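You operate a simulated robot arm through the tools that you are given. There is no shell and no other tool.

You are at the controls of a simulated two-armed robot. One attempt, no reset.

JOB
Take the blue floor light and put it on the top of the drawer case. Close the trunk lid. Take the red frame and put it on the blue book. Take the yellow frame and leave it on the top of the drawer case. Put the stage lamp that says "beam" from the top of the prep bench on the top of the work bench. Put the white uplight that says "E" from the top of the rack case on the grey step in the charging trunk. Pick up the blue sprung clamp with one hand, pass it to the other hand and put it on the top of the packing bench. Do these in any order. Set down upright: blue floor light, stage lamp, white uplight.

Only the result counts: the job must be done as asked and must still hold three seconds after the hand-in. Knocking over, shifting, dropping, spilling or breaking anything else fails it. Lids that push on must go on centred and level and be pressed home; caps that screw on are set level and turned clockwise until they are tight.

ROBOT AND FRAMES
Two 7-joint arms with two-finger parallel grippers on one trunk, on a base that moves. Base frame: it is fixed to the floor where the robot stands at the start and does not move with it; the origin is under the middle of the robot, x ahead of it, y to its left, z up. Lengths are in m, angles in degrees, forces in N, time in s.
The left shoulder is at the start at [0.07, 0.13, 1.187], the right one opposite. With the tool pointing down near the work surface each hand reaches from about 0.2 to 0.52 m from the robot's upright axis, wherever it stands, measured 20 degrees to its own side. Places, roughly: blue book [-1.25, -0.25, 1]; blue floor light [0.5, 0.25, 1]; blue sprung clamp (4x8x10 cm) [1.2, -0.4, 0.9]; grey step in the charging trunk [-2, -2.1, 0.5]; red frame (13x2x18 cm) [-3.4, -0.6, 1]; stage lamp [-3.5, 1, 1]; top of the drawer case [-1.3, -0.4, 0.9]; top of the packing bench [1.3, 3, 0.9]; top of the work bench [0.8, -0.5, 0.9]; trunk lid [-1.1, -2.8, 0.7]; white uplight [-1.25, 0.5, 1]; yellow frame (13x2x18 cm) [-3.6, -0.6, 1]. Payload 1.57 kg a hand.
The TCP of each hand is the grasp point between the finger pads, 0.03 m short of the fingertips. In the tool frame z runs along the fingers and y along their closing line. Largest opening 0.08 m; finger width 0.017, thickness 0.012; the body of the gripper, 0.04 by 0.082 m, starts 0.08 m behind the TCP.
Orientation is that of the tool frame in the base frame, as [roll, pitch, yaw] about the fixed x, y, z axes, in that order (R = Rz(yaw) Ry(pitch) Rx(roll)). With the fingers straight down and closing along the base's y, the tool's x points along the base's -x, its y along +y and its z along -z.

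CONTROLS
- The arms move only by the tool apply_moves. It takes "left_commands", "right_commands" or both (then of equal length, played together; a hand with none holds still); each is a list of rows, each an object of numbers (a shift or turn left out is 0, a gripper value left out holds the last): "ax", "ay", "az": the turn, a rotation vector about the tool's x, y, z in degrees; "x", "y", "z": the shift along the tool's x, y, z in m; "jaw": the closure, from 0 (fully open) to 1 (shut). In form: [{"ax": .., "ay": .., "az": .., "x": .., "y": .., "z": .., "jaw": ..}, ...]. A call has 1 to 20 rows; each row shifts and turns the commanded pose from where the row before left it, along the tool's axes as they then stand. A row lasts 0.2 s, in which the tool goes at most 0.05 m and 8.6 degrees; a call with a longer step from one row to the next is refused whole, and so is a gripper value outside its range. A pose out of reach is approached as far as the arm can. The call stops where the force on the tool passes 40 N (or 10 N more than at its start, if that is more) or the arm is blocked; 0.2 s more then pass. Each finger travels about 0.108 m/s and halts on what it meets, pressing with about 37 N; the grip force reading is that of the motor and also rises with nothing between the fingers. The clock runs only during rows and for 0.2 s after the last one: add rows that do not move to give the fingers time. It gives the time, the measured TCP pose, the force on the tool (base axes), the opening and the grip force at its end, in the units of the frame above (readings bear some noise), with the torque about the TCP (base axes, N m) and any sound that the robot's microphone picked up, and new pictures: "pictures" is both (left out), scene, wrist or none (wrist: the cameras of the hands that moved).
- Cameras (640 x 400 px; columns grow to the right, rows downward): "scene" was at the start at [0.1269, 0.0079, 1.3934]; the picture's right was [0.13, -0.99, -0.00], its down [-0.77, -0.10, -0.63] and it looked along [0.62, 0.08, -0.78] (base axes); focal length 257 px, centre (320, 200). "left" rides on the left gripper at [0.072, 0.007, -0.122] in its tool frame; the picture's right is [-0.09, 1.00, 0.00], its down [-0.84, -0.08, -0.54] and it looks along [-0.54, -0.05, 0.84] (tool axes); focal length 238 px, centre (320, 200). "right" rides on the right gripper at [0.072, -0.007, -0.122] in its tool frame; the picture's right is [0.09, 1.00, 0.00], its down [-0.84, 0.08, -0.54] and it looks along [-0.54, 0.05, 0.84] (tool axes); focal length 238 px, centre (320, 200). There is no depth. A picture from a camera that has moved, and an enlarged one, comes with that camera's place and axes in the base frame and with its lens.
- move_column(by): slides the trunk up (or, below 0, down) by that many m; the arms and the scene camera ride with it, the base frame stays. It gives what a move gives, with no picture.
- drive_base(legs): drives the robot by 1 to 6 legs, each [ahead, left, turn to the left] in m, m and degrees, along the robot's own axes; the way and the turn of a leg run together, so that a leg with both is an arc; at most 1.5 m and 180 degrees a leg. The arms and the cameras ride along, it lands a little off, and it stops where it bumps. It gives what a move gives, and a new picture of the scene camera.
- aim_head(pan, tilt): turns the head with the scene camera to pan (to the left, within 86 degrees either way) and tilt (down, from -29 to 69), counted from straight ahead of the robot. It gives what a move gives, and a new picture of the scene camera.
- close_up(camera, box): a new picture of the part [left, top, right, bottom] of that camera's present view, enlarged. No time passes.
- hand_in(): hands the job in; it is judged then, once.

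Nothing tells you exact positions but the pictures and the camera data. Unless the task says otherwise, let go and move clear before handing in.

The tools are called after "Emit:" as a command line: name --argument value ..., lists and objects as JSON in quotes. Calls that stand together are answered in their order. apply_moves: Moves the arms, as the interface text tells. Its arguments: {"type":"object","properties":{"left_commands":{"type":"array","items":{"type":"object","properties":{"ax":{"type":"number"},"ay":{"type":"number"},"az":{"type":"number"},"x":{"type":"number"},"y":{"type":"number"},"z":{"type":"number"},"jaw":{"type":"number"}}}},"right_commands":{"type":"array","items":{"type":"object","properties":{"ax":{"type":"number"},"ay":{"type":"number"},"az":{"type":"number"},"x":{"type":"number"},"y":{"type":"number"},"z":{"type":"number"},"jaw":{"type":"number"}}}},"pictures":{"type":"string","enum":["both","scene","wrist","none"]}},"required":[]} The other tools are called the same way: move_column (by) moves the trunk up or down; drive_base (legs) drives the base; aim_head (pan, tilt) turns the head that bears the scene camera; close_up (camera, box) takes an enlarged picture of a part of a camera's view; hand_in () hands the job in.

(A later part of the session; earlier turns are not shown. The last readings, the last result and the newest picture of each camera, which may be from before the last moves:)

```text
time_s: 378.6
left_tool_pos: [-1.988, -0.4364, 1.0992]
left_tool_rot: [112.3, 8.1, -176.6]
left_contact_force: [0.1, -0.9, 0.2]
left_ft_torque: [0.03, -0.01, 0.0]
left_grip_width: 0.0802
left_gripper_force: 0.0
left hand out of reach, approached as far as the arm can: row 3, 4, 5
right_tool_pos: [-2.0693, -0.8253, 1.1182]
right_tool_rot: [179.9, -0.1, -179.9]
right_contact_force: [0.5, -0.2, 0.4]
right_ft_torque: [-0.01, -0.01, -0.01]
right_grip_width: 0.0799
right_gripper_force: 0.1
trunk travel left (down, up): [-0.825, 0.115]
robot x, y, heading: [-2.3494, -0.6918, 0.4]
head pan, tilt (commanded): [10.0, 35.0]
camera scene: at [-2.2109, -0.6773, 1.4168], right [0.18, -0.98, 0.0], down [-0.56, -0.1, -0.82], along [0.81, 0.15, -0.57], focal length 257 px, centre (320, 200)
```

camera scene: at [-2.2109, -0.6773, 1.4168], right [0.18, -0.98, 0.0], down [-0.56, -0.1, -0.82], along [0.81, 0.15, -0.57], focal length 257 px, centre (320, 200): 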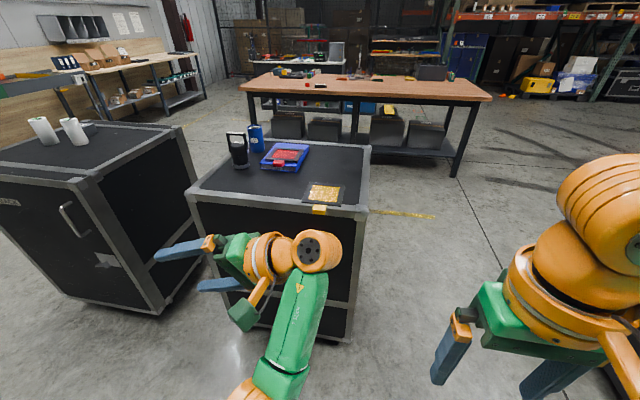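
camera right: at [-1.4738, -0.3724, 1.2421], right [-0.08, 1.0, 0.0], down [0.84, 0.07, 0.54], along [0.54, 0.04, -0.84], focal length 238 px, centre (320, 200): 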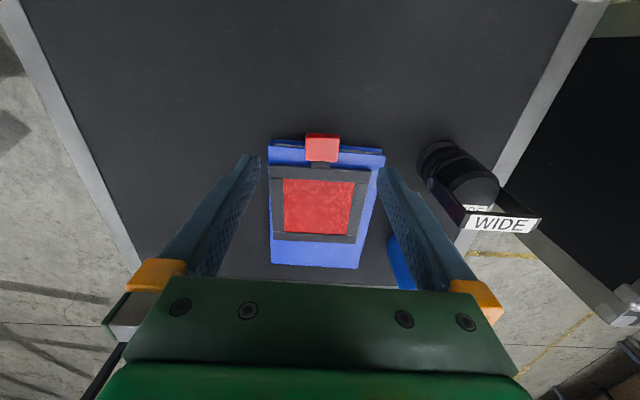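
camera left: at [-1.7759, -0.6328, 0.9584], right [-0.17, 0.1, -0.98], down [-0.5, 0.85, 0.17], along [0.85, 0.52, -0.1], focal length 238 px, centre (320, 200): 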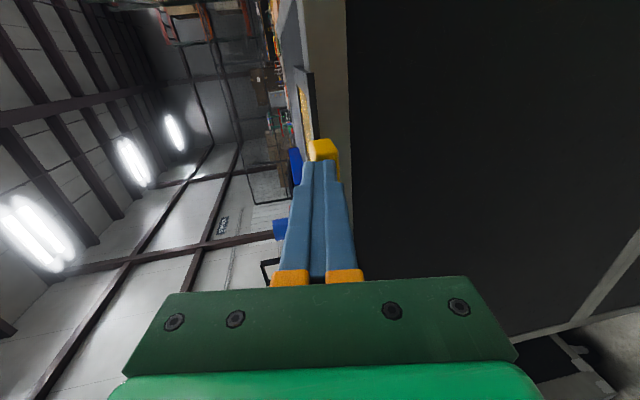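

Emit:
apply_moves --left_commands '[{"ax": 8}, {"ax": 8}, {"ax": 8}, {"ax": 8}, {"ax": 8}, {"ax": 8}, {"ax": 8}, {"ax": 8}, {"ax": 4}, {}]' --pictures "none"

Emit:
apply_moves --left_commands '[{"az": -8.2}, {"az": -8.2}, {"az": -8.2}, {"az": -8.2}, {"az": -8.2}, {"az": -8.2}, {"az": -8.2}, {"az": -8.2}, {"az": -8.2}, {"az": -8.2}, {"az": -8}, {}]' --pictures "scene"

```text
time_s: 380.8
left_tool_pos: [-1.9657, -0.3987, 1.0767]
left_tool_rot: [-177.7, 7.9, -177.9]
left_contact_force: [0.5, -0.7, 0.8]
left_ft_torque: [0.01, -0.01, -0.02]
left_grip_width: 0.0799
left_gripper_force: 0.2
left hand out of reach, approached as far as the arm can: row 1, 2, 3, 4, 5
right_tool_pos: [-2.0706, -0.8255, 1.1193]
right_tool_rot: [179.9, 0.1, -179.8]
right_contact_force: [0.0, -0.1, 0.6]
right_ft_torque: [0.01, 0.0, 0.0]
right_grip_width: 0.0803
right_gripper_force: 0.1
trunk travel left (down, up): [-0.825, 0.115]
robot x, y, heading: [-2.3493, -0.6932, 0.5]
head pan, tilt (commanded): [10.0, 35.0]
```

```text
time_s: 383.4
left_tool_pos: [-1.9659, -0.3975, 1.0762]
left_tool_rot: [-172.2, -2.2, -87.9]
left_contact_force: [0.3, 0.1, 0.9]
left_ft_torque: [0.02, 0.0, -0.01]
left_grip_width: 0.08
left_gripper_force: 0.0
right_tool_pos: [-2.07, -0.8252, 1.1188]
right_tool_rot: [180.0, -0.1, -179.8]
right_contact_force: [0.2, 0.6, -0.2]
right_ft_torque: [-0.02, 0.01, -0.01]
right_grip_width: 0.0799
right_gripper_force: 0.2
trunk travel left (down, up): [-0.825, 0.115]
robot x, y, heading: [-2.3503, -0.6904, 0.5]
head pan, tilt (commanded): [10.0, 35.0]
camera scene: at [-2.2109, -0.677, 1.4168], right [0.18, -0.98, 0.0], down [-0.56, -0.1, -0.82], along [0.81, 0.15, -0.57], focal length 257 px, centre (320, 200)
```

scene: 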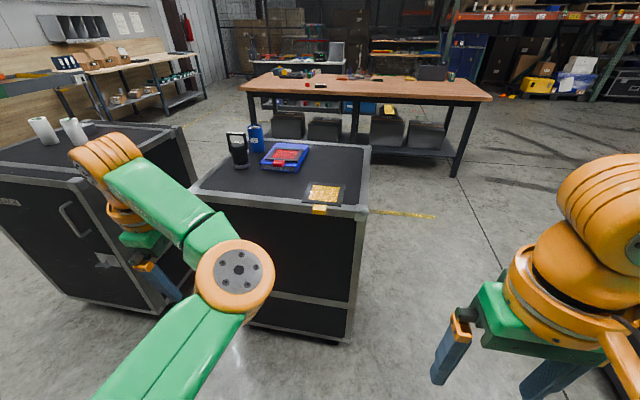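

Emit:
apply_moves --left_commands '[{"ax": 8, "y": -0.01}, {"ax": 8, "y": -0.01}, {"ax": 8, "y": -0.01, "z": 0.004}, {"ax": 8, "y": -0.008, "z": 0.006}, {"ax": 8, "y": -0.007, "z": 0.007}, {"ax": 8, "y": -0.006, "z": 0.008}, {"ax": 8, "z": 0.008}, {"ax": 8}, {"ax": 8}, {}]' --pictures "scene"

```text
time_s: 385.6
left_tool_pos: [-1.8971, -0.3883, 1.0843]
left_tool_rot: [-99.0, -1.0, -87.3]
left_contact_force: [-0.3, 0.1, -0.5]
left_ft_torque: [0.04, -0.03, 0.01]
left_grip_width: 0.0798
left_gripper_force: 0.0
right_tool_pos: [-2.0709, -0.8264, 1.1175]
right_tool_rot: [179.9, 0.0, -179.8]
right_contact_force: [-0.5, 0.4, -0.2]
right_ft_torque: [0.0, -0.01, -0.03]
right_grip_width: 0.0798
right_gripper_force: 0.0
trunk travel left (down, up): [-0.825, 0.115]
robot x, y, heading: [-2.3484, -0.6912, 0.3]
head pan, tilt (commanded): [10.0, 35.0]
camera scene: at [-2.2107, -0.6772, 1.4168], right [0.18, -0.98, 0.0], down [-0.56, -0.1, -0.82], along [0.81, 0.15, -0.57], focal length 257 px, centre (320, 200)
```

scene: 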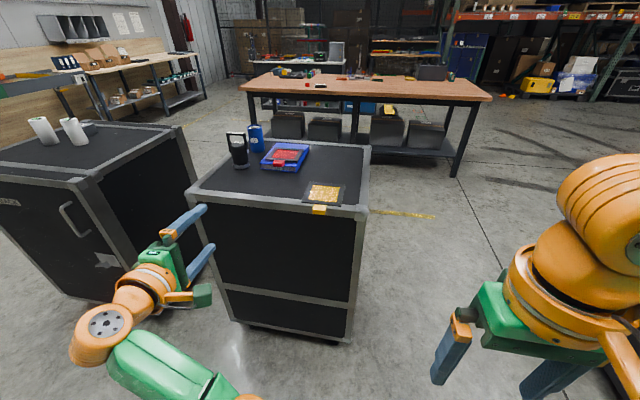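

Emit:
apply_moves --left_commands '[{"x": 0.03}, {"x": 0.03}, {"x": 0.03}, {"x": 0.03}, {"x": 0.03}, {"x": 0.03}, {"x": 0.03}, {}]' --pictures "scene"

```text
time_s: 386.1
left_tool_pos: [-1.885, -0.4175, 1.1682]
left_tool_rot: [-87.0, -0.3, -86.6]
left_contact_force: [-0.5, 0.1, 1.0]
left_ft_torque: [-0.01, 0.0, -0.01]
left_grip_width: 0.0797
left_gripper_force: 0.1
right_tool_pos: [-2.0705, -0.8281, 1.1188]
right_tool_rot: [-180.0, 0.0, -179.8]
right_contact_force: [0.5, 0.5, 0.4]
right_ft_torque: [0.04, 0.0, 0.03]
right_grip_width: 0.0801
right_gripper_force: 0.0
trunk travel left (down, up): [-0.825, 0.115]
robot x, y, heading: [-2.347, -0.6892, 0.5]
head pan, tilt (commanded): [10.0, 35.0]
stopped in row 2 (left hand): the arm was blocked; the commanded pose is now the measured one
camera scene: at [-2.2112, -0.6787, 1.4169], right [0.18, -0.98, 0.0], down [-0.56, -0.1, -0.82], along [0.81, 0.15, -0.57], focal length 257 px, centre (320, 200)
```

scene: 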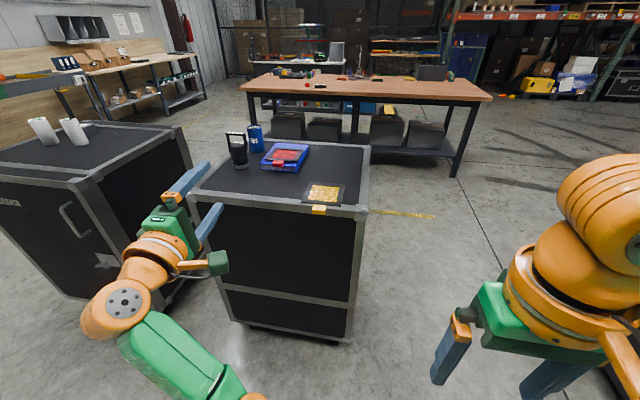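

Emit:
apply_moves --left_commands '[{"z": 0.03}, {"z": 0.03}, {"z": 0.03}, {"z": 0.03}, {}]' --pictures "none"

Emit:
apply_moves --left_commands '[{"x": 0.03}, {"x": 0.03}, {"x": 0.03}, {"x": 0.03}, {"x": 0.03}, {}]' --pictures "scene"

```text
time_s: 387.3
left_tool_pos: [-1.766, -0.413, 1.1745]
left_tool_rot: [-87.3, -0.9, -86.8]
left_contact_force: [-0.6, 0.7, -0.3]
left_ft_torque: [-0.01, 0.0, 0.0]
left_grip_width: 0.08
left_gripper_force: 0.0
right_tool_pos: [-2.0702, -0.8268, 1.1192]
right_tool_rot: [180.0, 0.0, -179.7]
right_contact_force: [0.9, -0.2, -0.6]
right_ft_torque: [-0.02, -0.01, -0.03]
right_grip_width: 0.08
right_gripper_force: 0.0
trunk travel left (down, up): [-0.825, 0.115]
robot x, y, heading: [-2.3468, -0.6922, 0.4]
head pan, tilt (commanded): [10.0, 35.0]
```

```text
time_s: 388.7
left_tool_pos: [-1.7575, -0.5529, 1.1809]
left_tool_rot: [-86.5, -0.3, -86.0]
left_contact_force: [1.4, 0.2, -0.7]
left_ft_torque: [-0.01, 0.02, 0.02]
left_grip_width: 0.0799
left_gripper_force: 0.2
right_tool_pos: [-2.0708, -0.8256, 1.119]
right_tool_rot: [-179.9, 0.0, -179.7]
right_contact_force: [-0.6, 0.8, 0.6]
right_ft_torque: [-0.03, -0.02, -0.01]
right_grip_width: 0.0798
right_gripper_force: 0.0
trunk travel left (down, up): [-0.825, 0.115]
robot x, y, heading: [-2.3492, -0.6901, 0.5]
head pan, tilt (commanded): [10.0, 35.0]
camera scene: at [-2.2109, -0.6767, 1.4168], right [0.18, -0.98, 0.0], down [-0.56, -0.1, -0.82], along [0.81, 0.15, -0.57], focal length 257 px, centre (320, 200)
```

scene: 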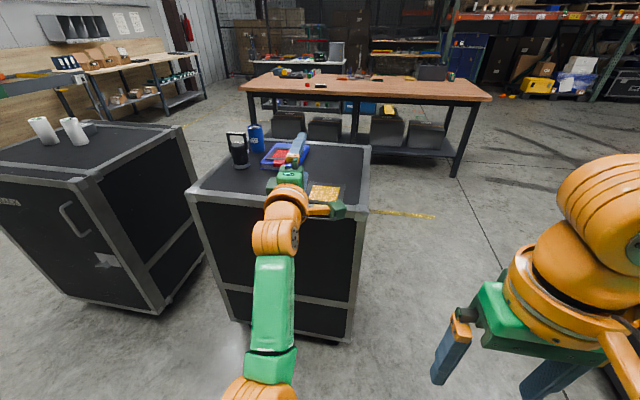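

Emit:
apply_moves --left_commands '[{"x": 0.03}, {"x": 0.03}, {"x": 0.03}, {"x": 0.03}, {"x": 0.03}, {}]' --pictures "scene"

```text
time_s: 390.1
left_tool_pos: [-1.7488, -0.7129, 1.1777]
left_tool_rot: [-87.1, -1.0, -86.7]
left_contact_force: [-0.7, 0.2, 0.2]
left_ft_torque: [-0.01, 0.02, -0.03]
left_grip_width: 0.0802
left_gripper_force: 0.0
right_tool_pos: [-2.0702, -0.8257, 1.118]
right_tool_rot: [-179.9, 0.0, -179.7]
right_contact_force: [0.1, -0.1, 0.5]
right_ft_torque: [-0.04, -0.03, 0.0]
right_grip_width: 0.08
right_gripper_force: 0.0
trunk travel left (down, up): [-0.825, 0.115]
robot x, y, heading: [-2.3492, -0.691, 0.5]
head pan, tilt (commanded): [10.0, 35.0]
camera scene: at [-2.2109, -0.6764, 1.4168], right [0.18, -0.98, 0.0], down [-0.56, -0.1, -0.82], along [0.81, 0.15, -0.57], focal length 257 px, centre (320, 200)
```

scene: 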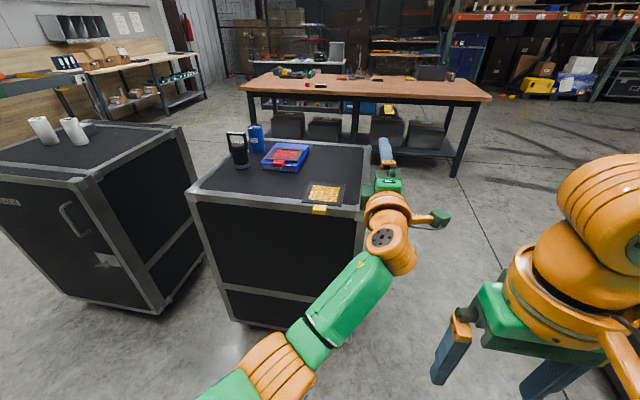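

Emit:
apply_moves --left_commands '[{"z": -0.03}, {"z": -0.03}, {"z": -0.03}, {"z": -0.03}, {}]' --pictures "scene"

```text
time_s: 391.1
left_tool_pos: [-1.861, -0.7052, 1.2539]
left_tool_rot: [-75.1, -0.4, -84.9]
left_contact_force: [0.4, -0.2, 0.0]
left_ft_torque: [0.0, 0.02, 0.01]
left_grip_width: 0.08
left_gripper_force: 0.0
right_tool_pos: [-2.0711, -0.8263, 1.119]
right_tool_rot: [179.9, 0.1, -179.8]
right_contact_force: [0.7, -0.4, -0.7]
right_ft_torque: [-0.02, -0.01, 0.01]
right_grip_width: 0.0798
right_gripper_force: 0.2
trunk travel left (down, up): [-0.825, 0.115]
robot x, y, heading: [-2.3523, -0.6909, 0.5]
head pan, tilt (commanded): [10.0, 35.0]
stopped in row 4 (left hand): the arm was blocked; the commanded pose is now the measured one
camera scene: at [-2.2122, -0.6773, 1.4169], right [0.18, -0.98, 0.0], down [-0.56, -0.1, -0.82], along [0.81, 0.15, -0.57], focal length 257 px, centre (320, 200)
```

scene: 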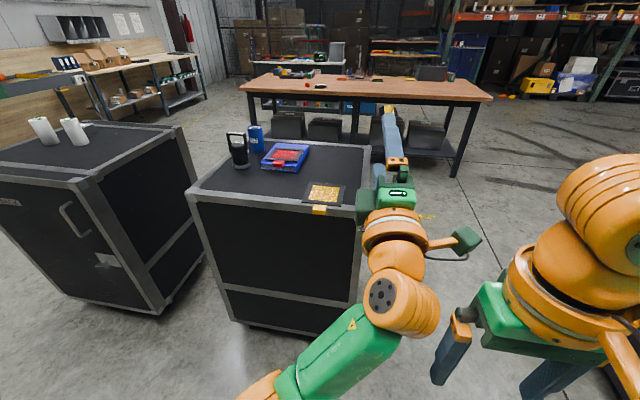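

Emit:
apply_moves --left_commands '[{"ax": -8, "y": 0.03}, {"ax": -8, "y": 0.03}, {"ax": -8, "y": 0.03}, {"ax": -8, "y": 0.03}, {"ax": -8, "y": 0.025, "z": 0.01}, {}]' --pictures "scene"

```text
time_s: 392.5
left_tool_pos: [-1.8493, -0.7003, 1.1043]
left_tool_rot: [-115.3, 0.1, -84.3]
left_contact_force: [-1.1, 0.7, -0.5]
left_ft_torque: [-0.01, 0.02, 0.01]
left_grip_width: 0.08
left_gripper_force: 0.1
right_tool_pos: [-2.0708, -0.8253, 1.1181]
right_tool_rot: [-179.9, 0.0, -179.8]
right_contact_force: [-0.8, 0.3, 0.2]
right_ft_torque: [-0.03, 0.01, -0.01]
right_grip_width: 0.0801
right_gripper_force: 0.1
trunk travel left (down, up): [-0.825, 0.115]
robot x, y, heading: [-2.348, -0.6918, 0.4]
head pan, tilt (commanded): [10.0, 35.0]
camera scene: at [-2.211, -0.6771, 1.4168], right [0.18, -0.98, 0.0], down [-0.56, -0.1, -0.82], along [0.81, 0.15, -0.57], focal length 257 px, centre (320, 200)
```

scene: 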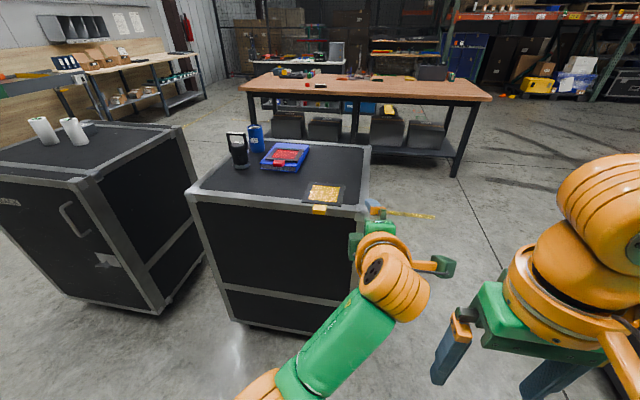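

Emit:
apply_moves --left_commands '[{"ax": -8, "y": 0.019, "z": -0.0055}, {"ax": -8, "y": 0.0197, "z": -0.0028}, {"ax": -8, "y": 0.0199}, {"ax": -8, "y": 0.0197, "z": 0.0027}, {"ax": -8, "y": 0.0191, "z": 0.0055}, {"ax": -8, "y": 0.0181, "z": 0.008}, {"ax": -8, "y": 0.0168, "z": 0.0105}, {"ax": -8, "y": 0.015, "z": 0.013}, {}]' --pictures "scene"

```text
time_s: 394.5
left_tool_pos: [-1.9536, -0.724, 0.9869]
left_tool_rot: [-179.4, -1.0, -85.5]
left_contact_force: [-0.1, -0.8, 0.0]
left_ft_torque: [0.04, -0.02, 0.0]
left_grip_width: 0.0803
left_gripper_force: 0.1
left hand out of reach, approached as far as the arm can: row 4, 5
right_tool_pos: [-2.07, -0.826, 1.1195]
right_tool_rot: [180.0, -0.1, -179.8]
right_contact_force: [0.3, -0.3, -0.7]
right_ft_torque: [0.0, 0.03, 0.0]
right_grip_width: 0.08
right_gripper_force: 0.2
trunk travel left (down, up): [-0.825, 0.115]
robot x, y, heading: [-2.3519, -0.6889, 0.4]
head pan, tilt (commanded): [10.0, 35.0]
camera scene: at [-2.211, -0.6768, 1.4168], right [0.18, -0.98, 0.0], down [-0.56, -0.1, -0.82], along [0.81, 0.15, -0.57], focal length 257 px, centre (320, 200)
```

scene: 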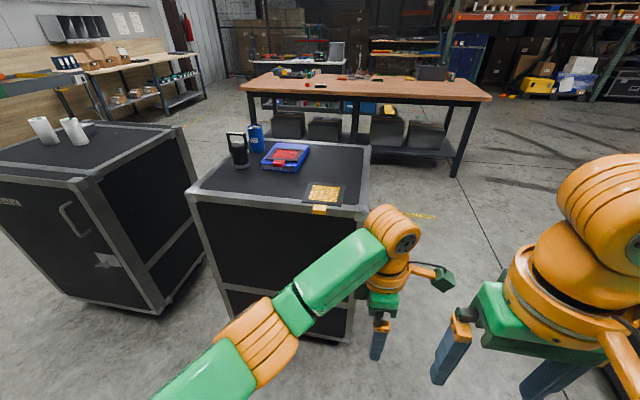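

Emit:
apply_moves --left_commands '[{"y": 0.02}, {"y": 0.02}, {"y": 0.02}, {"y": 0.02}, {}]' --pictures "scene"

```text
time_s: 395.7
left_tool_pos: [-2.0197, -0.7334, 0.9813]
left_tool_rot: [-179.6, -1.0, -85.6]
left_contact_force: [-0.1, 0.1, -0.5]
left_ft_torque: [0.0, 0.0, 0.01]
left_grip_width: 0.0802
left_gripper_force: 0.0
left hand out of reach, approached as far as the arm can: row 4
right_tool_pos: [-2.0696, -0.8251, 1.1185]
right_tool_rot: [-180.0, 0.0, -179.8]
right_contact_force: [-0.1, -0.4, 0.3]
right_ft_torque: [0.03, -0.01, 0.04]
right_grip_width: 0.0799
right_gripper_force: 0.1
trunk travel left (down, up): [-0.825, 0.115]
robot x, y, heading: [-2.3468, -0.6923, 0.2]
head pan, tilt (commanded): [10.0, 35.0]
camera scene: at [-2.2108, -0.677, 1.4168], right [0.18, -0.98, 0.0], down [-0.56, -0.1, -0.82], along [0.81, 0.15, -0.57], focal length 257 px, centre (320, 200)
```

scene: 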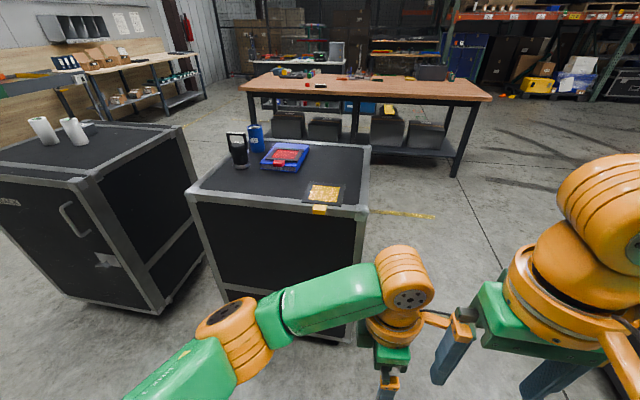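

The elbow now bends outward properly. Moving the left hand back to its own side.

Emit:
apply_moves --left_commands '[{"x": -0.03}, {"x": -0.03}, {"x": -0.03}, {"x": -0.03}, {"x": -0.03}, {"x": -0.03}, {"z": -0.03}, {"z": -0.03}, {"z": -0.03}, {"z": -0.03}, {}]' --pictures "scene"

```text
time_s: 398.1
left_tool_pos: [-2.0287, -0.5503, 1.0974]
left_tool_rot: [-179.5, -0.9, -85.5]
left_contact_force: [0.6, 0.6, 0.5]
left_ft_torque: [-0.03, 0.01, 0.02]
left_grip_width: 0.08
left_gripper_force: 0.0
left hand out of reach, approached as far as the arm can: row 1
right_tool_pos: [-2.0698, -0.8268, 1.1188]
right_tool_rot: [180.0, 0.0, -179.8]
right_contact_force: [1.1, 0.6, 0.8]
right_ft_torque: [-0.02, -0.01, -0.03]
right_grip_width: 0.0801
right_gripper_force: 0.0
trunk travel left (down, up): [-0.825, 0.115]
robot x, y, heading: [-2.3474, -0.6933, 0.4]
head pan, tilt (commanded): [10.0, 35.0]
camera scene: at [-2.2108, -0.677, 1.4168], right [0.18, -0.98, 0.0], down [-0.56, -0.1, -0.82], along [0.81, 0.15, -0.57], focal length 257 px, centre (320, 200)
```

scene: 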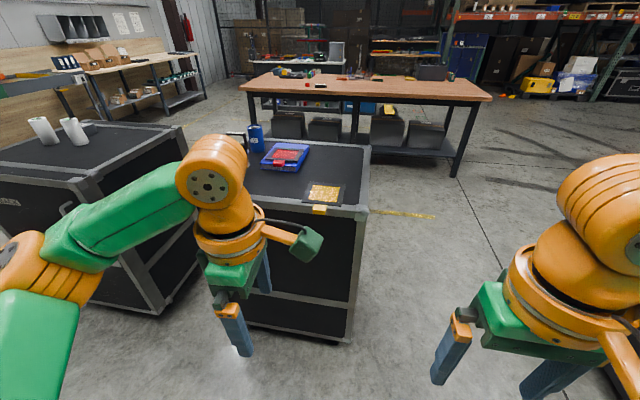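

Normal posture restored. Rotating the left hand back to neutral yaw.

Emit:
apply_moves --left_commands '[{"az": 8.2}, {"az": 8.2}, {"az": 8.2}, {"az": 8.2}, {"az": 8.2}, {"az": 8.2}, {"az": 8.2}, {"az": 8.2}, {"az": 8.2}, {"az": 8.2}, {"az": 8.2}, {"az": 4.3}, {"x": 0.02, "z": -0.02}, {}]' --pictures "none"

Emit:
drive_base --legs '[[0, 0, 90], [0, 0, 89.5]]'

Emit:
aim_head --pan -45 --tilt 15

```text
time_s: 401.1
left_tool_pos: [-2.0497, -0.5497, 1.1144]
left_tool_rot: [-179.1, 0.6, -180.0]
left_contact_force: [0.5, 0.2, 0.1]
left_ft_torque: [-0.02, 0.03, -0.01]
left_grip_width: 0.0799
left_gripper_force: 0.1
right_tool_pos: [-2.0699, -0.8257, 1.1188]
right_tool_rot: [180.0, 0.1, -179.8]
right_contact_force: [-0.2, 0.8, 0.1]
right_ft_torque: [-0.03, 0.02, 0.06]
right_grip_width: 0.0802
right_gripper_force: 0.1
trunk travel left (down, up): [-0.825, 0.115]
robot x, y, heading: [-2.3519, -0.6898, 0.6]
head pan, tilt (commanded): [10.0, 35.0]
```

```text
time_s: 409.0
left_tool_pos: [-2.6532, -0.822, 1.1159]
left_tool_rot: [-179.1, 0.6, -1.8]
left_contact_force: [0.4, -0.7, -0.2]
left_ft_torque: [0.0, 0.04, -0.01]
left_grip_width: 0.08
left_gripper_force: 0.0
right_tool_pos: [-2.6238, -0.5489, 1.1175]
right_tool_rot: [180.0, 0.0, -1.4]
right_contact_force: [0.1, 0.4, 0.1]
right_ft_torque: [-0.01, 0.0, 0.0]
right_grip_width: 0.0799
right_gripper_force: 0.1
trunk travel left (down, up): [-0.825, 0.115]
robot x, y, heading: [-2.3501, -0.6885, 178.8]
head pan, tilt (commanded): [10.0, 35.0]
camera scene: at [-2.4851, -0.705, 1.4168], right [-0.15, 0.99, 0.0], down [0.57, 0.09, -0.82], along [-0.81, -0.12, -0.57], focal length 257 px, centre (320, 200)
```

scene: 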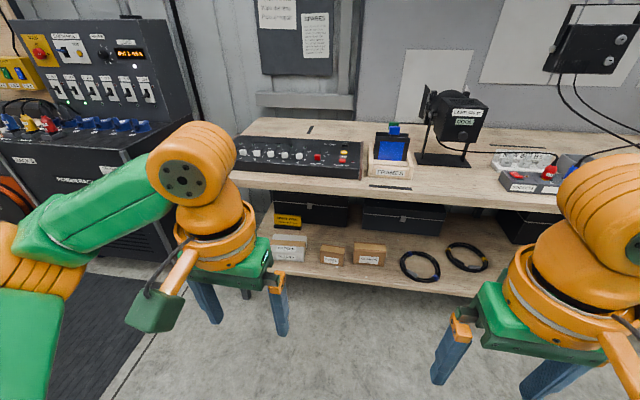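

```text
time_s: 410.3
left_tool_pos: [-2.6528, -0.8214, 1.1152]
left_tool_rot: [-179.2, 0.7, -1.7]
left_contact_force: [-1.0, 0.1, -0.2]
left_ft_torque: [0.01, -0.04, -0.03]
left_grip_width: 0.0801
left_gripper_force: 0.1
right_tool_pos: [-2.6246, -0.5491, 1.1193]
right_tool_rot: [180.0, 0.0, -1.6]
right_contact_force: [-0.6, 0.1, 0.3]
right_ft_torque: [0.02, 0.0, -0.02]
right_grip_width: 0.0802
right_gripper_force: 0.1
trunk travel left (down, up): [-0.825, 0.115]
robot x, y, heading: [-2.3505, -0.6936, 178.8]
head pan, tilt (commanded): [-45.0, 15.0]
camera scene: at [-2.4626, -0.6245, 1.4488], right [0.72, 0.69, 0.0], down [0.18, -0.19, -0.97], along [-0.67, 0.7, -0.26], focal length 257 px, centre (320, 200)
```

scene: 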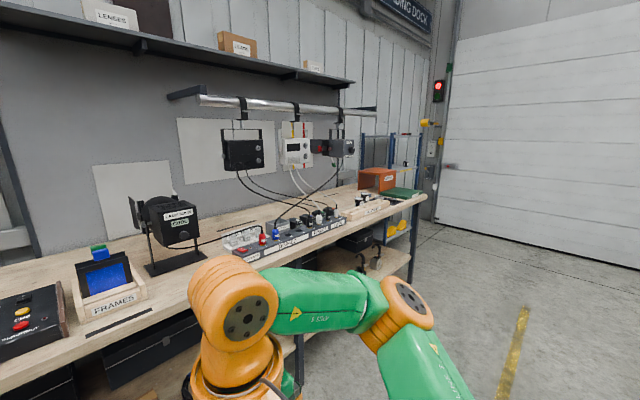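

The stage lamps seem to be at the far end of the bench. Sliding right to face them.

Emit:
drive_base --legs '[[0, -0.8, 0.6], [0, -0.75, 0.6]]'

Emit:
aim_head --pan 0 --tilt 22

Emit:
close_up --camera "scene" --box '[160, 130, 480, 290]'

```text
time_s: 418.2
left_tool_pos: [-2.6312, 0.7173, 1.1152]
left_tool_rot: [-179.1, 0.6, -0.1]
left_contact_force: [-0.4, 0.5, 0.5]
left_ft_torque: [-0.01, -0.02, -0.03]
left_grip_width: 0.08
left_gripper_force: 0.0
right_tool_pos: [-2.6107, 0.9913, 1.1186]
right_tool_rot: [-179.9, 0.0, 0.1]
right_contact_force: [0.9, 0.2, 0.0]
right_ft_torque: [0.02, 0.01, 0.02]
right_grip_width: 0.08
right_gripper_force: 0.1
trunk travel left (down, up): [-0.825, 0.115]
robot x, y, heading: [-2.3332, 0.8586, -179.5]
head pan, tilt (commanded): [-45.0, 15.0]
camera scene: at [-2.4465, 0.9198, 1.4489], right [0.7, 0.71, 0.0], down [0.18, -0.18, -0.97], along [-0.69, 0.68, -0.26], focal length 257 px, centre (320, 200)
```

scene: 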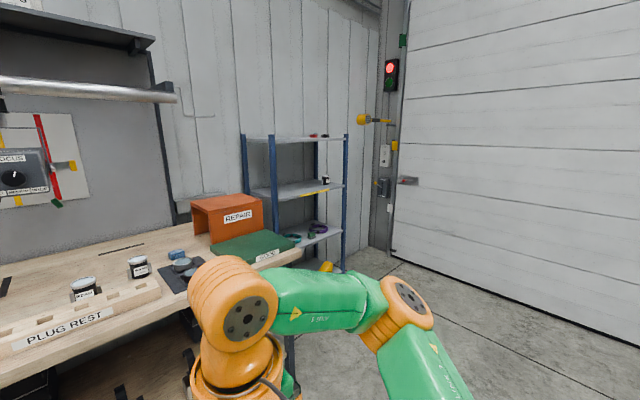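

```text
time_s: 419.4
left_tool_pos: [-2.6319, 0.718, 1.1156]
left_tool_rot: [-179.1, 0.6, -0.2]
left_contact_force: [0.2, -0.1, 0.5]
left_ft_torque: [0.01, -0.03, 0.0]
left_grip_width: 0.0799
left_gripper_force: 0.1
right_tool_pos: [-2.6096, 0.9925, 1.1184]
right_tool_rot: [180.0, 0.0, 0.1]
right_contact_force: [-0.4, -0.7, -0.3]
right_ft_torque: [0.0, -0.02, -0.01]
right_grip_width: 0.08
right_gripper_force: 0.2
trunk travel left (down, up): [-0.825, 0.115]
robot x, y, heading: [-2.3303, 0.8551, -179.8]
head pan, tilt (commanded): [0.0, 22.0]
camera scene: at [-2.4729, 0.8549, 1.4374], right [0.0, 1.0, 0.0], down [0.37, 0.0, -0.93], along [-0.93, 0.0, -0.37], focal length 257 px, centre (320, 200)
```

scene: 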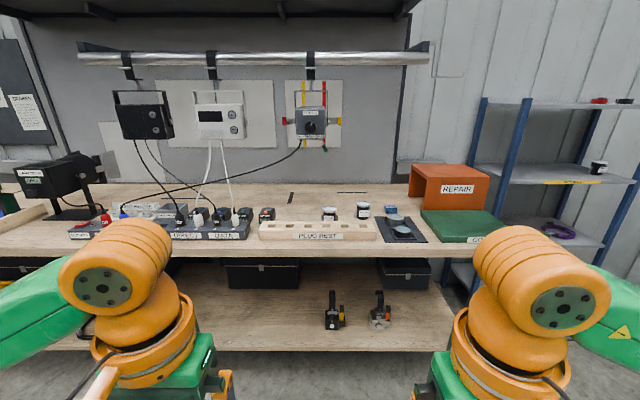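

```text
2.00 times, centred on (320, 210) of scene
camera zoom: at [-2.4729, 0.8549, 1.4374], right [0.0, 1.0, 0.0], down [0.37, 0.0, -0.93], along [-0.93, 0.0, -0.37], focal length 514 px, centre (320, 180)
```

zoom: 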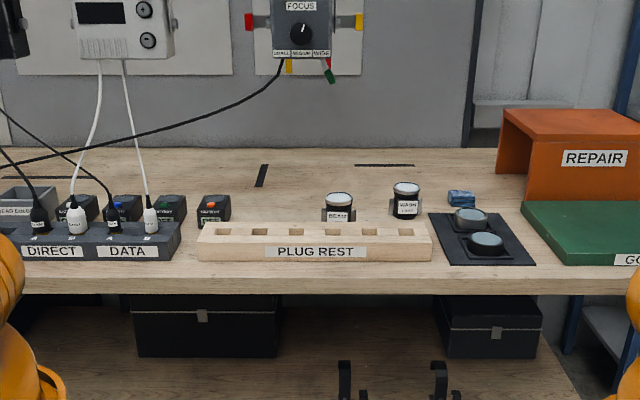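

Emit:
close_up --camera "scene" --box '[310, 195, 390, 235]'

Emit:
close_up --camera "scene" --box '[370, 190, 430, 260]'

Emit:
close_up --camera "scene" --box '[240, 260, 460, 350]'

```text
8.00 times, centred on (350, 215) of scene
camera zoom: at [-2.4729, 0.8549, 1.4374], right [0.0, 1.0, 0.0], down [0.37, 0.0, -0.93], along [-0.93, 0.0, -0.37], focal length 2057 px, centre (80, 80)
```

zoom: 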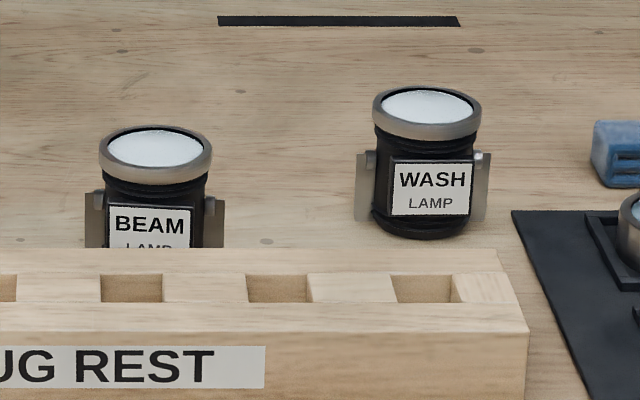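

```text
5.71 times, centred on (400, 225) of scene
camera zoom: at [-2.4729, 0.8549, 1.4374], right [0.0, 1.0, 0.0], down [0.37, 0.0, -0.93], along [-0.93, 0.0, -0.37], focal length 1469 px, centre (-137, 57)
```

zoom: 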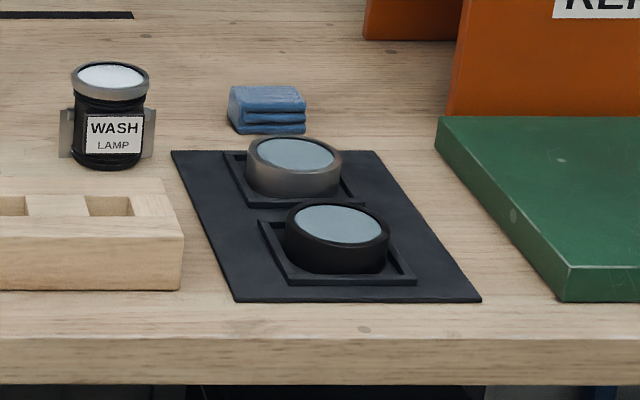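

```text
2.91 times, centred on (350, 305) of scene
camera zoom: at [-2.4729, 0.8549, 1.4374], right [0.0, 1.0, 0.0], down [0.37, 0.0, -0.93], along [-0.93, 0.0, -0.37], focal length 748 px, centre (233, -106)
```

zoom: 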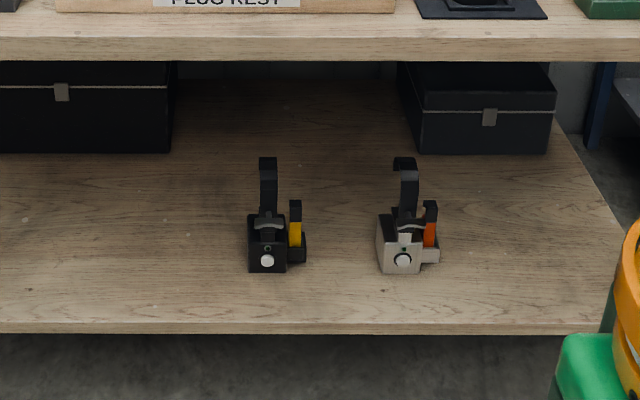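

"BEAM LAMP" stands behind the plug rest at about (-3.55, 0.898), top z≈0.965, with side plates along y, so I'll grip it front-to-back. Rotating the right hand 90°, tucking the left, and driving in.

Emit:
apply_moves --right_commands '[{"az": 8.2}, {"az": 8.2}, {"az": 8.2}, {"az": 8.2}, {"az": 8.2}, {"az": 8.2}, {"az": 8.2}, {"az": 8.2}, {"az": 8.2}, {"az": 8.2}, {"az": 8.0}, {}]' --left_commands '[{"x": 0.02, "z": -0.01}, {"x": 0.02, "z": -0.01}, {"x": 0.02, "z": -0.01}, {}, {}, {}, {}, {}, {}, {}, {}, {}]' --pictures "none"

Emit:
drive_base --legs '[[0, 0.09, -0.2], [0.62, 0, 0]]'

Emit:
aim_head --pan -5 --tilt 40

```text
time_s: 421.9
left_tool_pos: [-2.5695, 0.7182, 1.1432]
left_tool_rot: [-179.1, 0.6, -0.1]
left_contact_force: [0.4, 0.7, 0.2]
left_ft_torque: [-0.01, -0.01, -0.01]
left_grip_width: 0.08
left_gripper_force: 0.1
right_tool_pos: [-2.6094, 0.9931, 1.1184]
right_tool_rot: [180.0, 0.0, -90.1]
right_contact_force: [-0.1, 0.4, -0.1]
right_ft_torque: [0.0, 0.0, 0.0]
right_grip_width: 0.0799
right_gripper_force: 0.1
trunk travel left (down, up): [-0.825, 0.115]
robot x, y, heading: [-2.328, 0.857, -179.7]
head pan, tilt (commanded): [0.0, 22.0]
```

```text
time_s: 426.1
left_tool_pos: [-3.1892, 0.6274, 1.1436]
left_tool_rot: [-179.2, 0.7, -0.2]
left_contact_force: [0.6, 0.5, -0.1]
left_ft_torque: [0.03, 0.03, -0.02]
left_grip_width: 0.08
left_gripper_force: 0.1
right_tool_pos: [-3.2254, 0.9006, 1.1189]
right_tool_rot: [180.0, 0.1, -90.0]
right_contact_force: [0.5, -0.3, -0.5]
right_ft_torque: [-0.01, -0.02, -0.01]
right_grip_width: 0.0801
right_gripper_force: 0.1
trunk travel left (down, up): [-0.825, 0.115]
robot x, y, heading: [-2.9449, 0.7673, -180.1]
head pan, tilt (commanded): [0.0, 22.0]
camera scene: at [-3.0886, 0.7637, 1.4376], right [0.0, 1.0, 0.0], down [0.37, 0.0, -0.93], along [-0.93, 0.0, -0.37], focal length 257 px, centre (320, 200)
```

scene: 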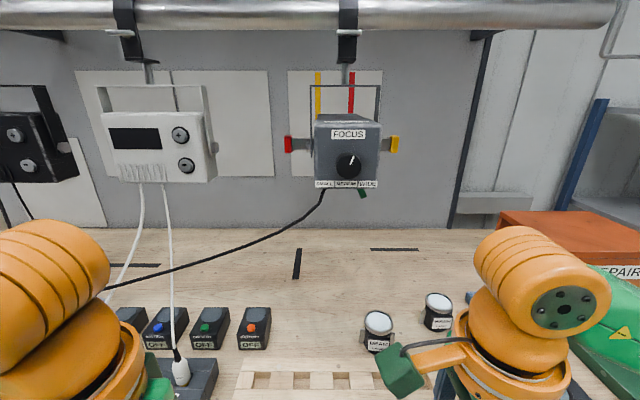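

```text
time_s: 426.9
left_tool_pos: [-3.1889, 0.6286, 1.1437]
left_tool_rot: [-179.0, 0.6, -0.2]
left_contact_force: [-0.4, -0.5, 0.7]
left_ft_torque: [0.03, -0.02, 0.0]
left_grip_width: 0.08
left_gripper_force: 0.0
right_tool_pos: [-3.2274, 0.9025, 1.1184]
right_tool_rot: [179.9, 0.0, -90.0]
right_contact_force: [0.3, 0.3, -0.2]
right_ft_torque: [-0.03, -0.02, 0.01]
right_grip_width: 0.08
right_gripper_force: 0.0
trunk travel left (down, up): [-0.825, 0.115]
robot x, y, heading: [-2.947, 0.7664, -179.8]
head pan, tilt (commanded): [-5.0, 40.0]
camera scene: at [-3.0823, 0.7711, 1.4093], right [0.08, 1.0, 0.0], down [0.64, -0.05, -0.77], along [-0.76, 0.06, -0.64], focal length 257 px, centre (320, 200)
```

scene: 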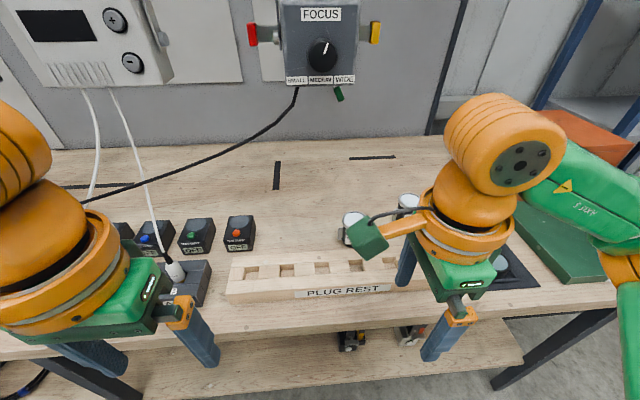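

BEAM triangulates to about (-3.511, 0.893), top z≈0.983. Driving 10 cm closer and moving the right hand above it.

Emit:
drive_base --legs '[[0.1, 0, 0]]'

Emit:
apply_moves --right_commands '[{"y": 0.04, "x": 0.002}, {"y": 0.04, "x": 0.002}, {"y": 0.04, "x": 0.002}, {"y": 0.04, "x": 0.002}, {"y": 0.02}, {}]'

Emit:
close_up --camera "right" --box '[200, 60, 440, 260]'

```text
time_s: 428.1
left_tool_pos: [-3.2841, 0.6276, 1.1453]
left_tool_rot: [-179.1, 0.9, -0.3]
left_contact_force: [-0.1, 0.0, 0.0]
left_ft_torque: [-0.02, 0.03, 0.0]
left_grip_width: 0.0798
left_gripper_force: 0.1
right_tool_pos: [-3.3236, 0.9023, 1.1195]
right_tool_rot: [179.9, 0.0, -90.2]
right_contact_force: [0.4, 0.9, -0.2]
right_ft_torque: [-0.01, 0.0, -0.04]
right_grip_width: 0.0802
right_gripper_force: 0.0
trunk travel left (down, up): [-0.825, 0.115]
robot x, y, heading: [-3.0482, 0.7646, -180.2]
head pan, tilt (commanded): [-5.0, 40.0]
camera scene: at [-3.1769, 0.7711, 1.4098], right [0.09, 1.0, 0.0], down [0.64, -0.06, -0.77], along [-0.77, 0.07, -0.64], focal length 257 px, centre (320, 200)
```

scene: 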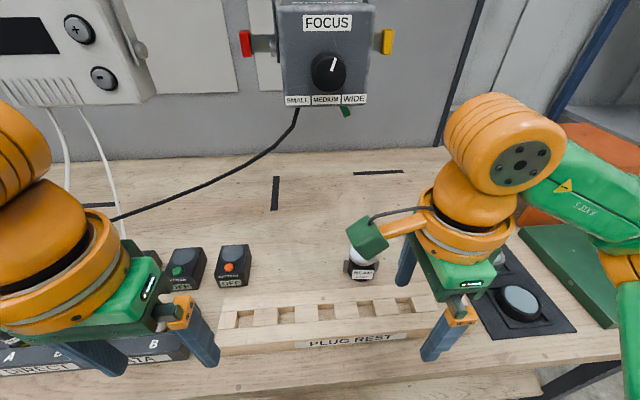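

```text
time_s: 429.5
left_tool_pos: [-3.2876, 0.6278, 1.1443]
left_tool_rot: [-179.1, 0.6, -0.3]
left_contact_force: [-0.6, -0.2, -0.8]
left_ft_torque: [-0.02, 0.0, 0.03]
left_grip_width: 0.0802
left_gripper_force: 0.0
right_tool_pos: [-3.5064, 0.8944, 1.1182]
right_tool_rot: [179.9, 0.1, -90.0]
right_contact_force: [0.1, 0.7, -0.4]
right_ft_torque: [-0.02, 0.02, 0.04]
right_grip_width: 0.0803
right_gripper_force: 0.1
trunk travel left (down, up): [-0.825, 0.115]
robot x, y, heading: [-3.0482, 0.7649, -180.1]
head pan, tilt (commanded): [-5.0, 40.0]
camera scene: at [-3.1819, 0.7714, 1.4093], right [0.09, 1.0, 0.0], down [0.64, -0.06, -0.77], along [-0.76, 0.07, -0.64], focal length 257 px, centre (320, 200)
camera right: at [-3.4991, 0.822, 1.2405], right [-1.0, -0.09, 0.0], down [-0.08, 0.84, 0.54], along [-0.05, 0.54, -0.84], focal length 238 px, centre (320, 200)
```

scene: 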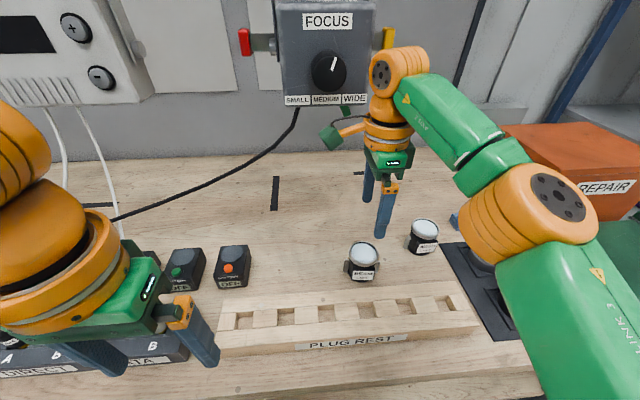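
right: 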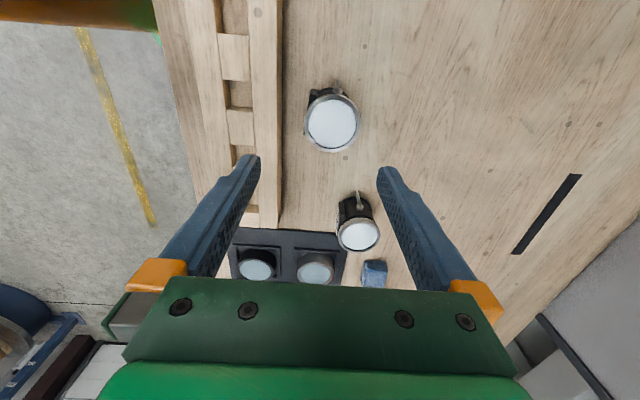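

```text
2.00 times, centred on (320, 160) of right
camera zoom: at [-3.4991, 0.822, 1.2405], right [-1.0, -0.09, 0.0], down [-0.08, 0.84, 0.54], along [-0.05, 0.54, -0.84], focal length 477 px, centre (320, 280)
```

zoom: 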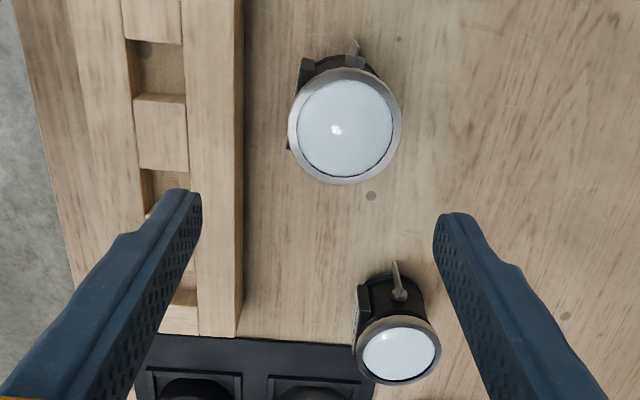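

BEAM is at (-3.519, 0.890) with enough finger room in front. Aligning and descending.

Emit:
apply_moves --right_commands '[{"y": 0.0125, "x": 0.004}, {"z": 0.03}, {"z": 0.03}, {"z": 0.03}, {"z": 0.02}, {}]' --pictures "both"

Emit:
close_up --camera "right" --box '[200, 60, 440, 260]'

```text
time_s: 430.9
left_tool_pos: [-3.2893, 0.6271, 1.1436]
left_tool_rot: [-179.1, 0.6, -0.3]
left_contact_force: [-0.8, -0.1, -0.1]
left_ft_torque: [0.01, -0.04, -0.01]
left_grip_width: 0.08
left_gripper_force: 0.0
right_tool_pos: [-3.5143, 0.8936, 1.0077]
right_tool_rot: [-180.0, 0.0, -90.1]
right_contact_force: [-0.4, -0.8, -0.5]
right_ft_torque: [0.0, -0.01, 0.03]
right_grip_width: 0.0799
right_gripper_force: 0.1
right hand out of reach, approached as far as the arm can: row 1
trunk travel left (down, up): [-0.825, 0.115]
robot x, y, heading: [-3.046, 0.7671, -179.8]
head pan, tilt (commanded): [-5.0, 40.0]
camera scene: at [-3.182, 0.7712, 1.4093], right [0.09, 1.0, 0.0], down [0.64, -0.06, -0.77], along [-0.76, 0.07, -0.64], focal length 257 px, centre (320, 200)
camera right: at [-3.5068, 0.8208, 1.1297], right [-1.0, -0.09, 0.0], down [-0.08, 0.84, 0.54], along [-0.05, 0.54, -0.84], focal length 238 px, centre (320, 200)
```

scene: 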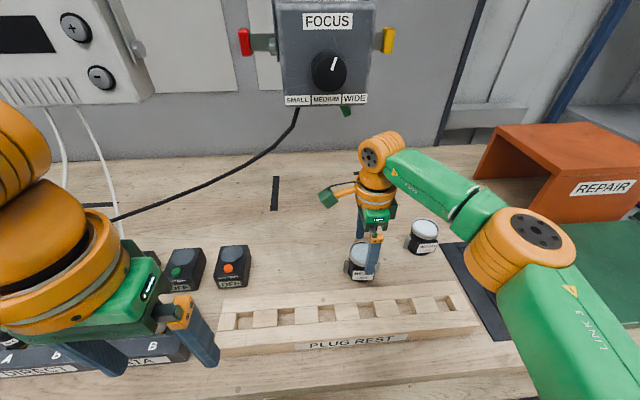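
right: 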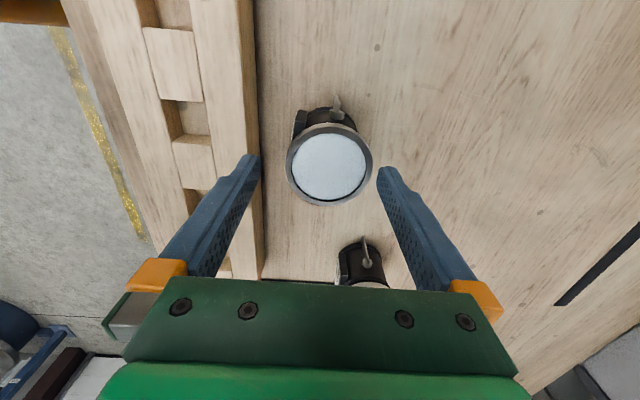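

```text
2.00 times, centred on (320, 160) of right
camera zoom: at [-3.5068, 0.8208, 1.1297], right [-1.0, -0.09, 0.0], down [-0.08, 0.84, 0.54], along [-0.05, 0.54, -0.84], focal length 477 px, centre (320, 280)
```

zoom: 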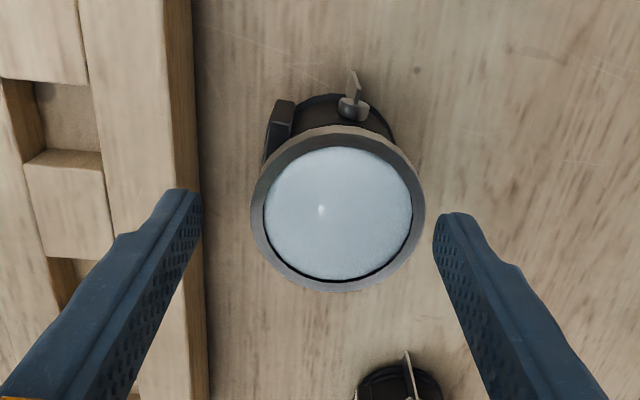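

Emit:
apply_moves --right_commands '[{"y": 0.0055, "x": 0.0025}, {"z": 0.02}, {"z": 0.02}, {"z": 0.015}, {}]' --pictures "wrist"

Emit:
close_up --camera "right" --box '[200, 60, 440, 260]'

```text
time_s: 432.1
left_tool_pos: [-3.2882, 0.6268, 1.143]
left_tool_rot: [-179.2, 0.6, -0.3]
left_contact_force: [0.2, -0.1, 0.2]
left_ft_torque: [-0.02, 0.01, -0.03]
left_grip_width: 0.0799
left_gripper_force: 0.0
right_tool_pos: [-3.5193, 0.8894, 0.9512]
right_tool_rot: [180.0, -0.1, -89.9]
right_contact_force: [-0.8, 0.1, 0.7]
right_ft_torque: [0.01, 0.0, 0.01]
right_grip_width: 0.0799
right_gripper_force: 0.0
trunk travel left (down, up): [-0.825, 0.115]
robot x, y, heading: [-3.0473, 0.7646, -180.0]
head pan, tilt (commanded): [-5.0, 40.0]
camera right: at [-3.5123, 0.8168, 1.0735], right [-1.0, -0.09, 0.0], down [-0.08, 0.84, 0.54], along [-0.05, 0.54, -0.84], focal length 238 px, centre (320, 200)
```

right: 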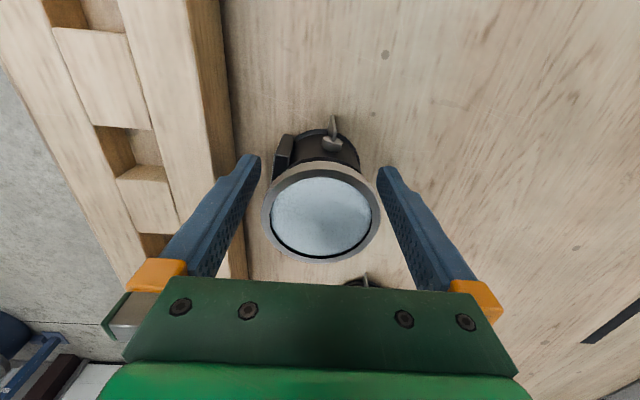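

```text
2.00 times, centred on (320, 160) of right
camera zoom: at [-3.5123, 0.8168, 1.0735], right [-1.0, -0.09, 0.0], down [-0.08, 0.84, 0.54], along [-0.05, 0.54, -0.84], focal length 477 px, centre (320, 280)
```

zoom: 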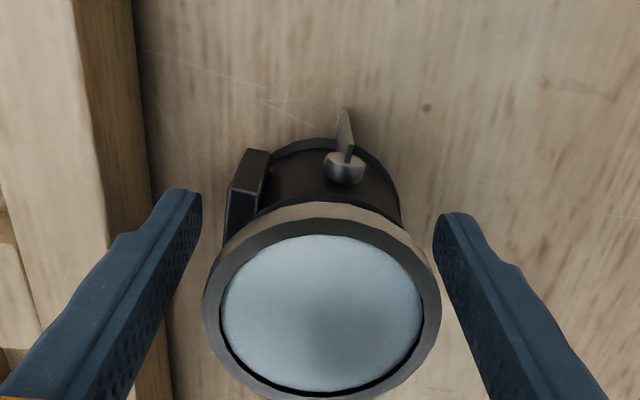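

Centred. Gripping and lifting slowly.

Emit:
apply_moves --right_commands '[{"z": 0.006}, {"jaw": 1}, {"jaw": 1}, {"jaw": 1}, {"z": -0.002}, {"z": -0.003}, {"z": -0.003}, {"z": -0.004}, {}]' --pictures "wrist"

```text
time_s: 434.1
left_tool_pos: [-3.2896, 0.6278, 1.1444]
left_tool_rot: [-179.1, 0.6, -0.4]
left_contact_force: [0.1, 0.6, 0.3]
left_ft_torque: [0.01, -0.05, -0.02]
left_grip_width: 0.0801
left_gripper_force: 0.1
right_tool_pos: [-3.5193, 0.8902, 0.9576]
right_tool_rot: [179.9, 0.0, -90.1]
right_contact_force: [-0.1, 0.2, -2.1]
right_ft_torque: [-0.03, 0.02, 0.03]
right_grip_width: 0.0606
right_gripper_force: 37.2
trunk travel left (down, up): [-0.825, 0.115]
robot x, y, heading: [-3.0471, 0.7663, -179.9]
head pan, tilt (commanded): [-5.0, 40.0]
camera right: at [-3.5124, 0.8175, 1.081], right [-1.0, -0.09, 0.0], down [-0.08, 0.84, 0.54], along [-0.05, 0.54, -0.84], focal length 238 px, centre (320, 200)
```

right: 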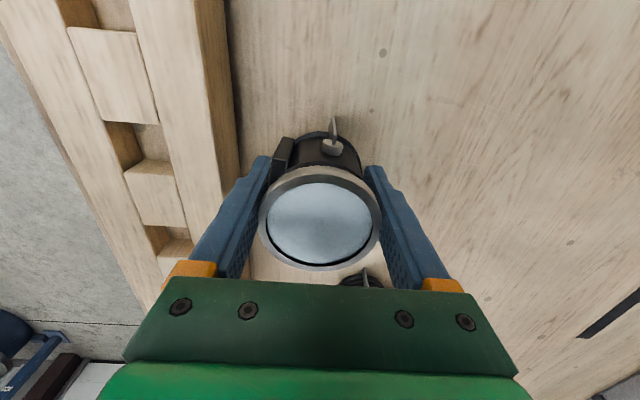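

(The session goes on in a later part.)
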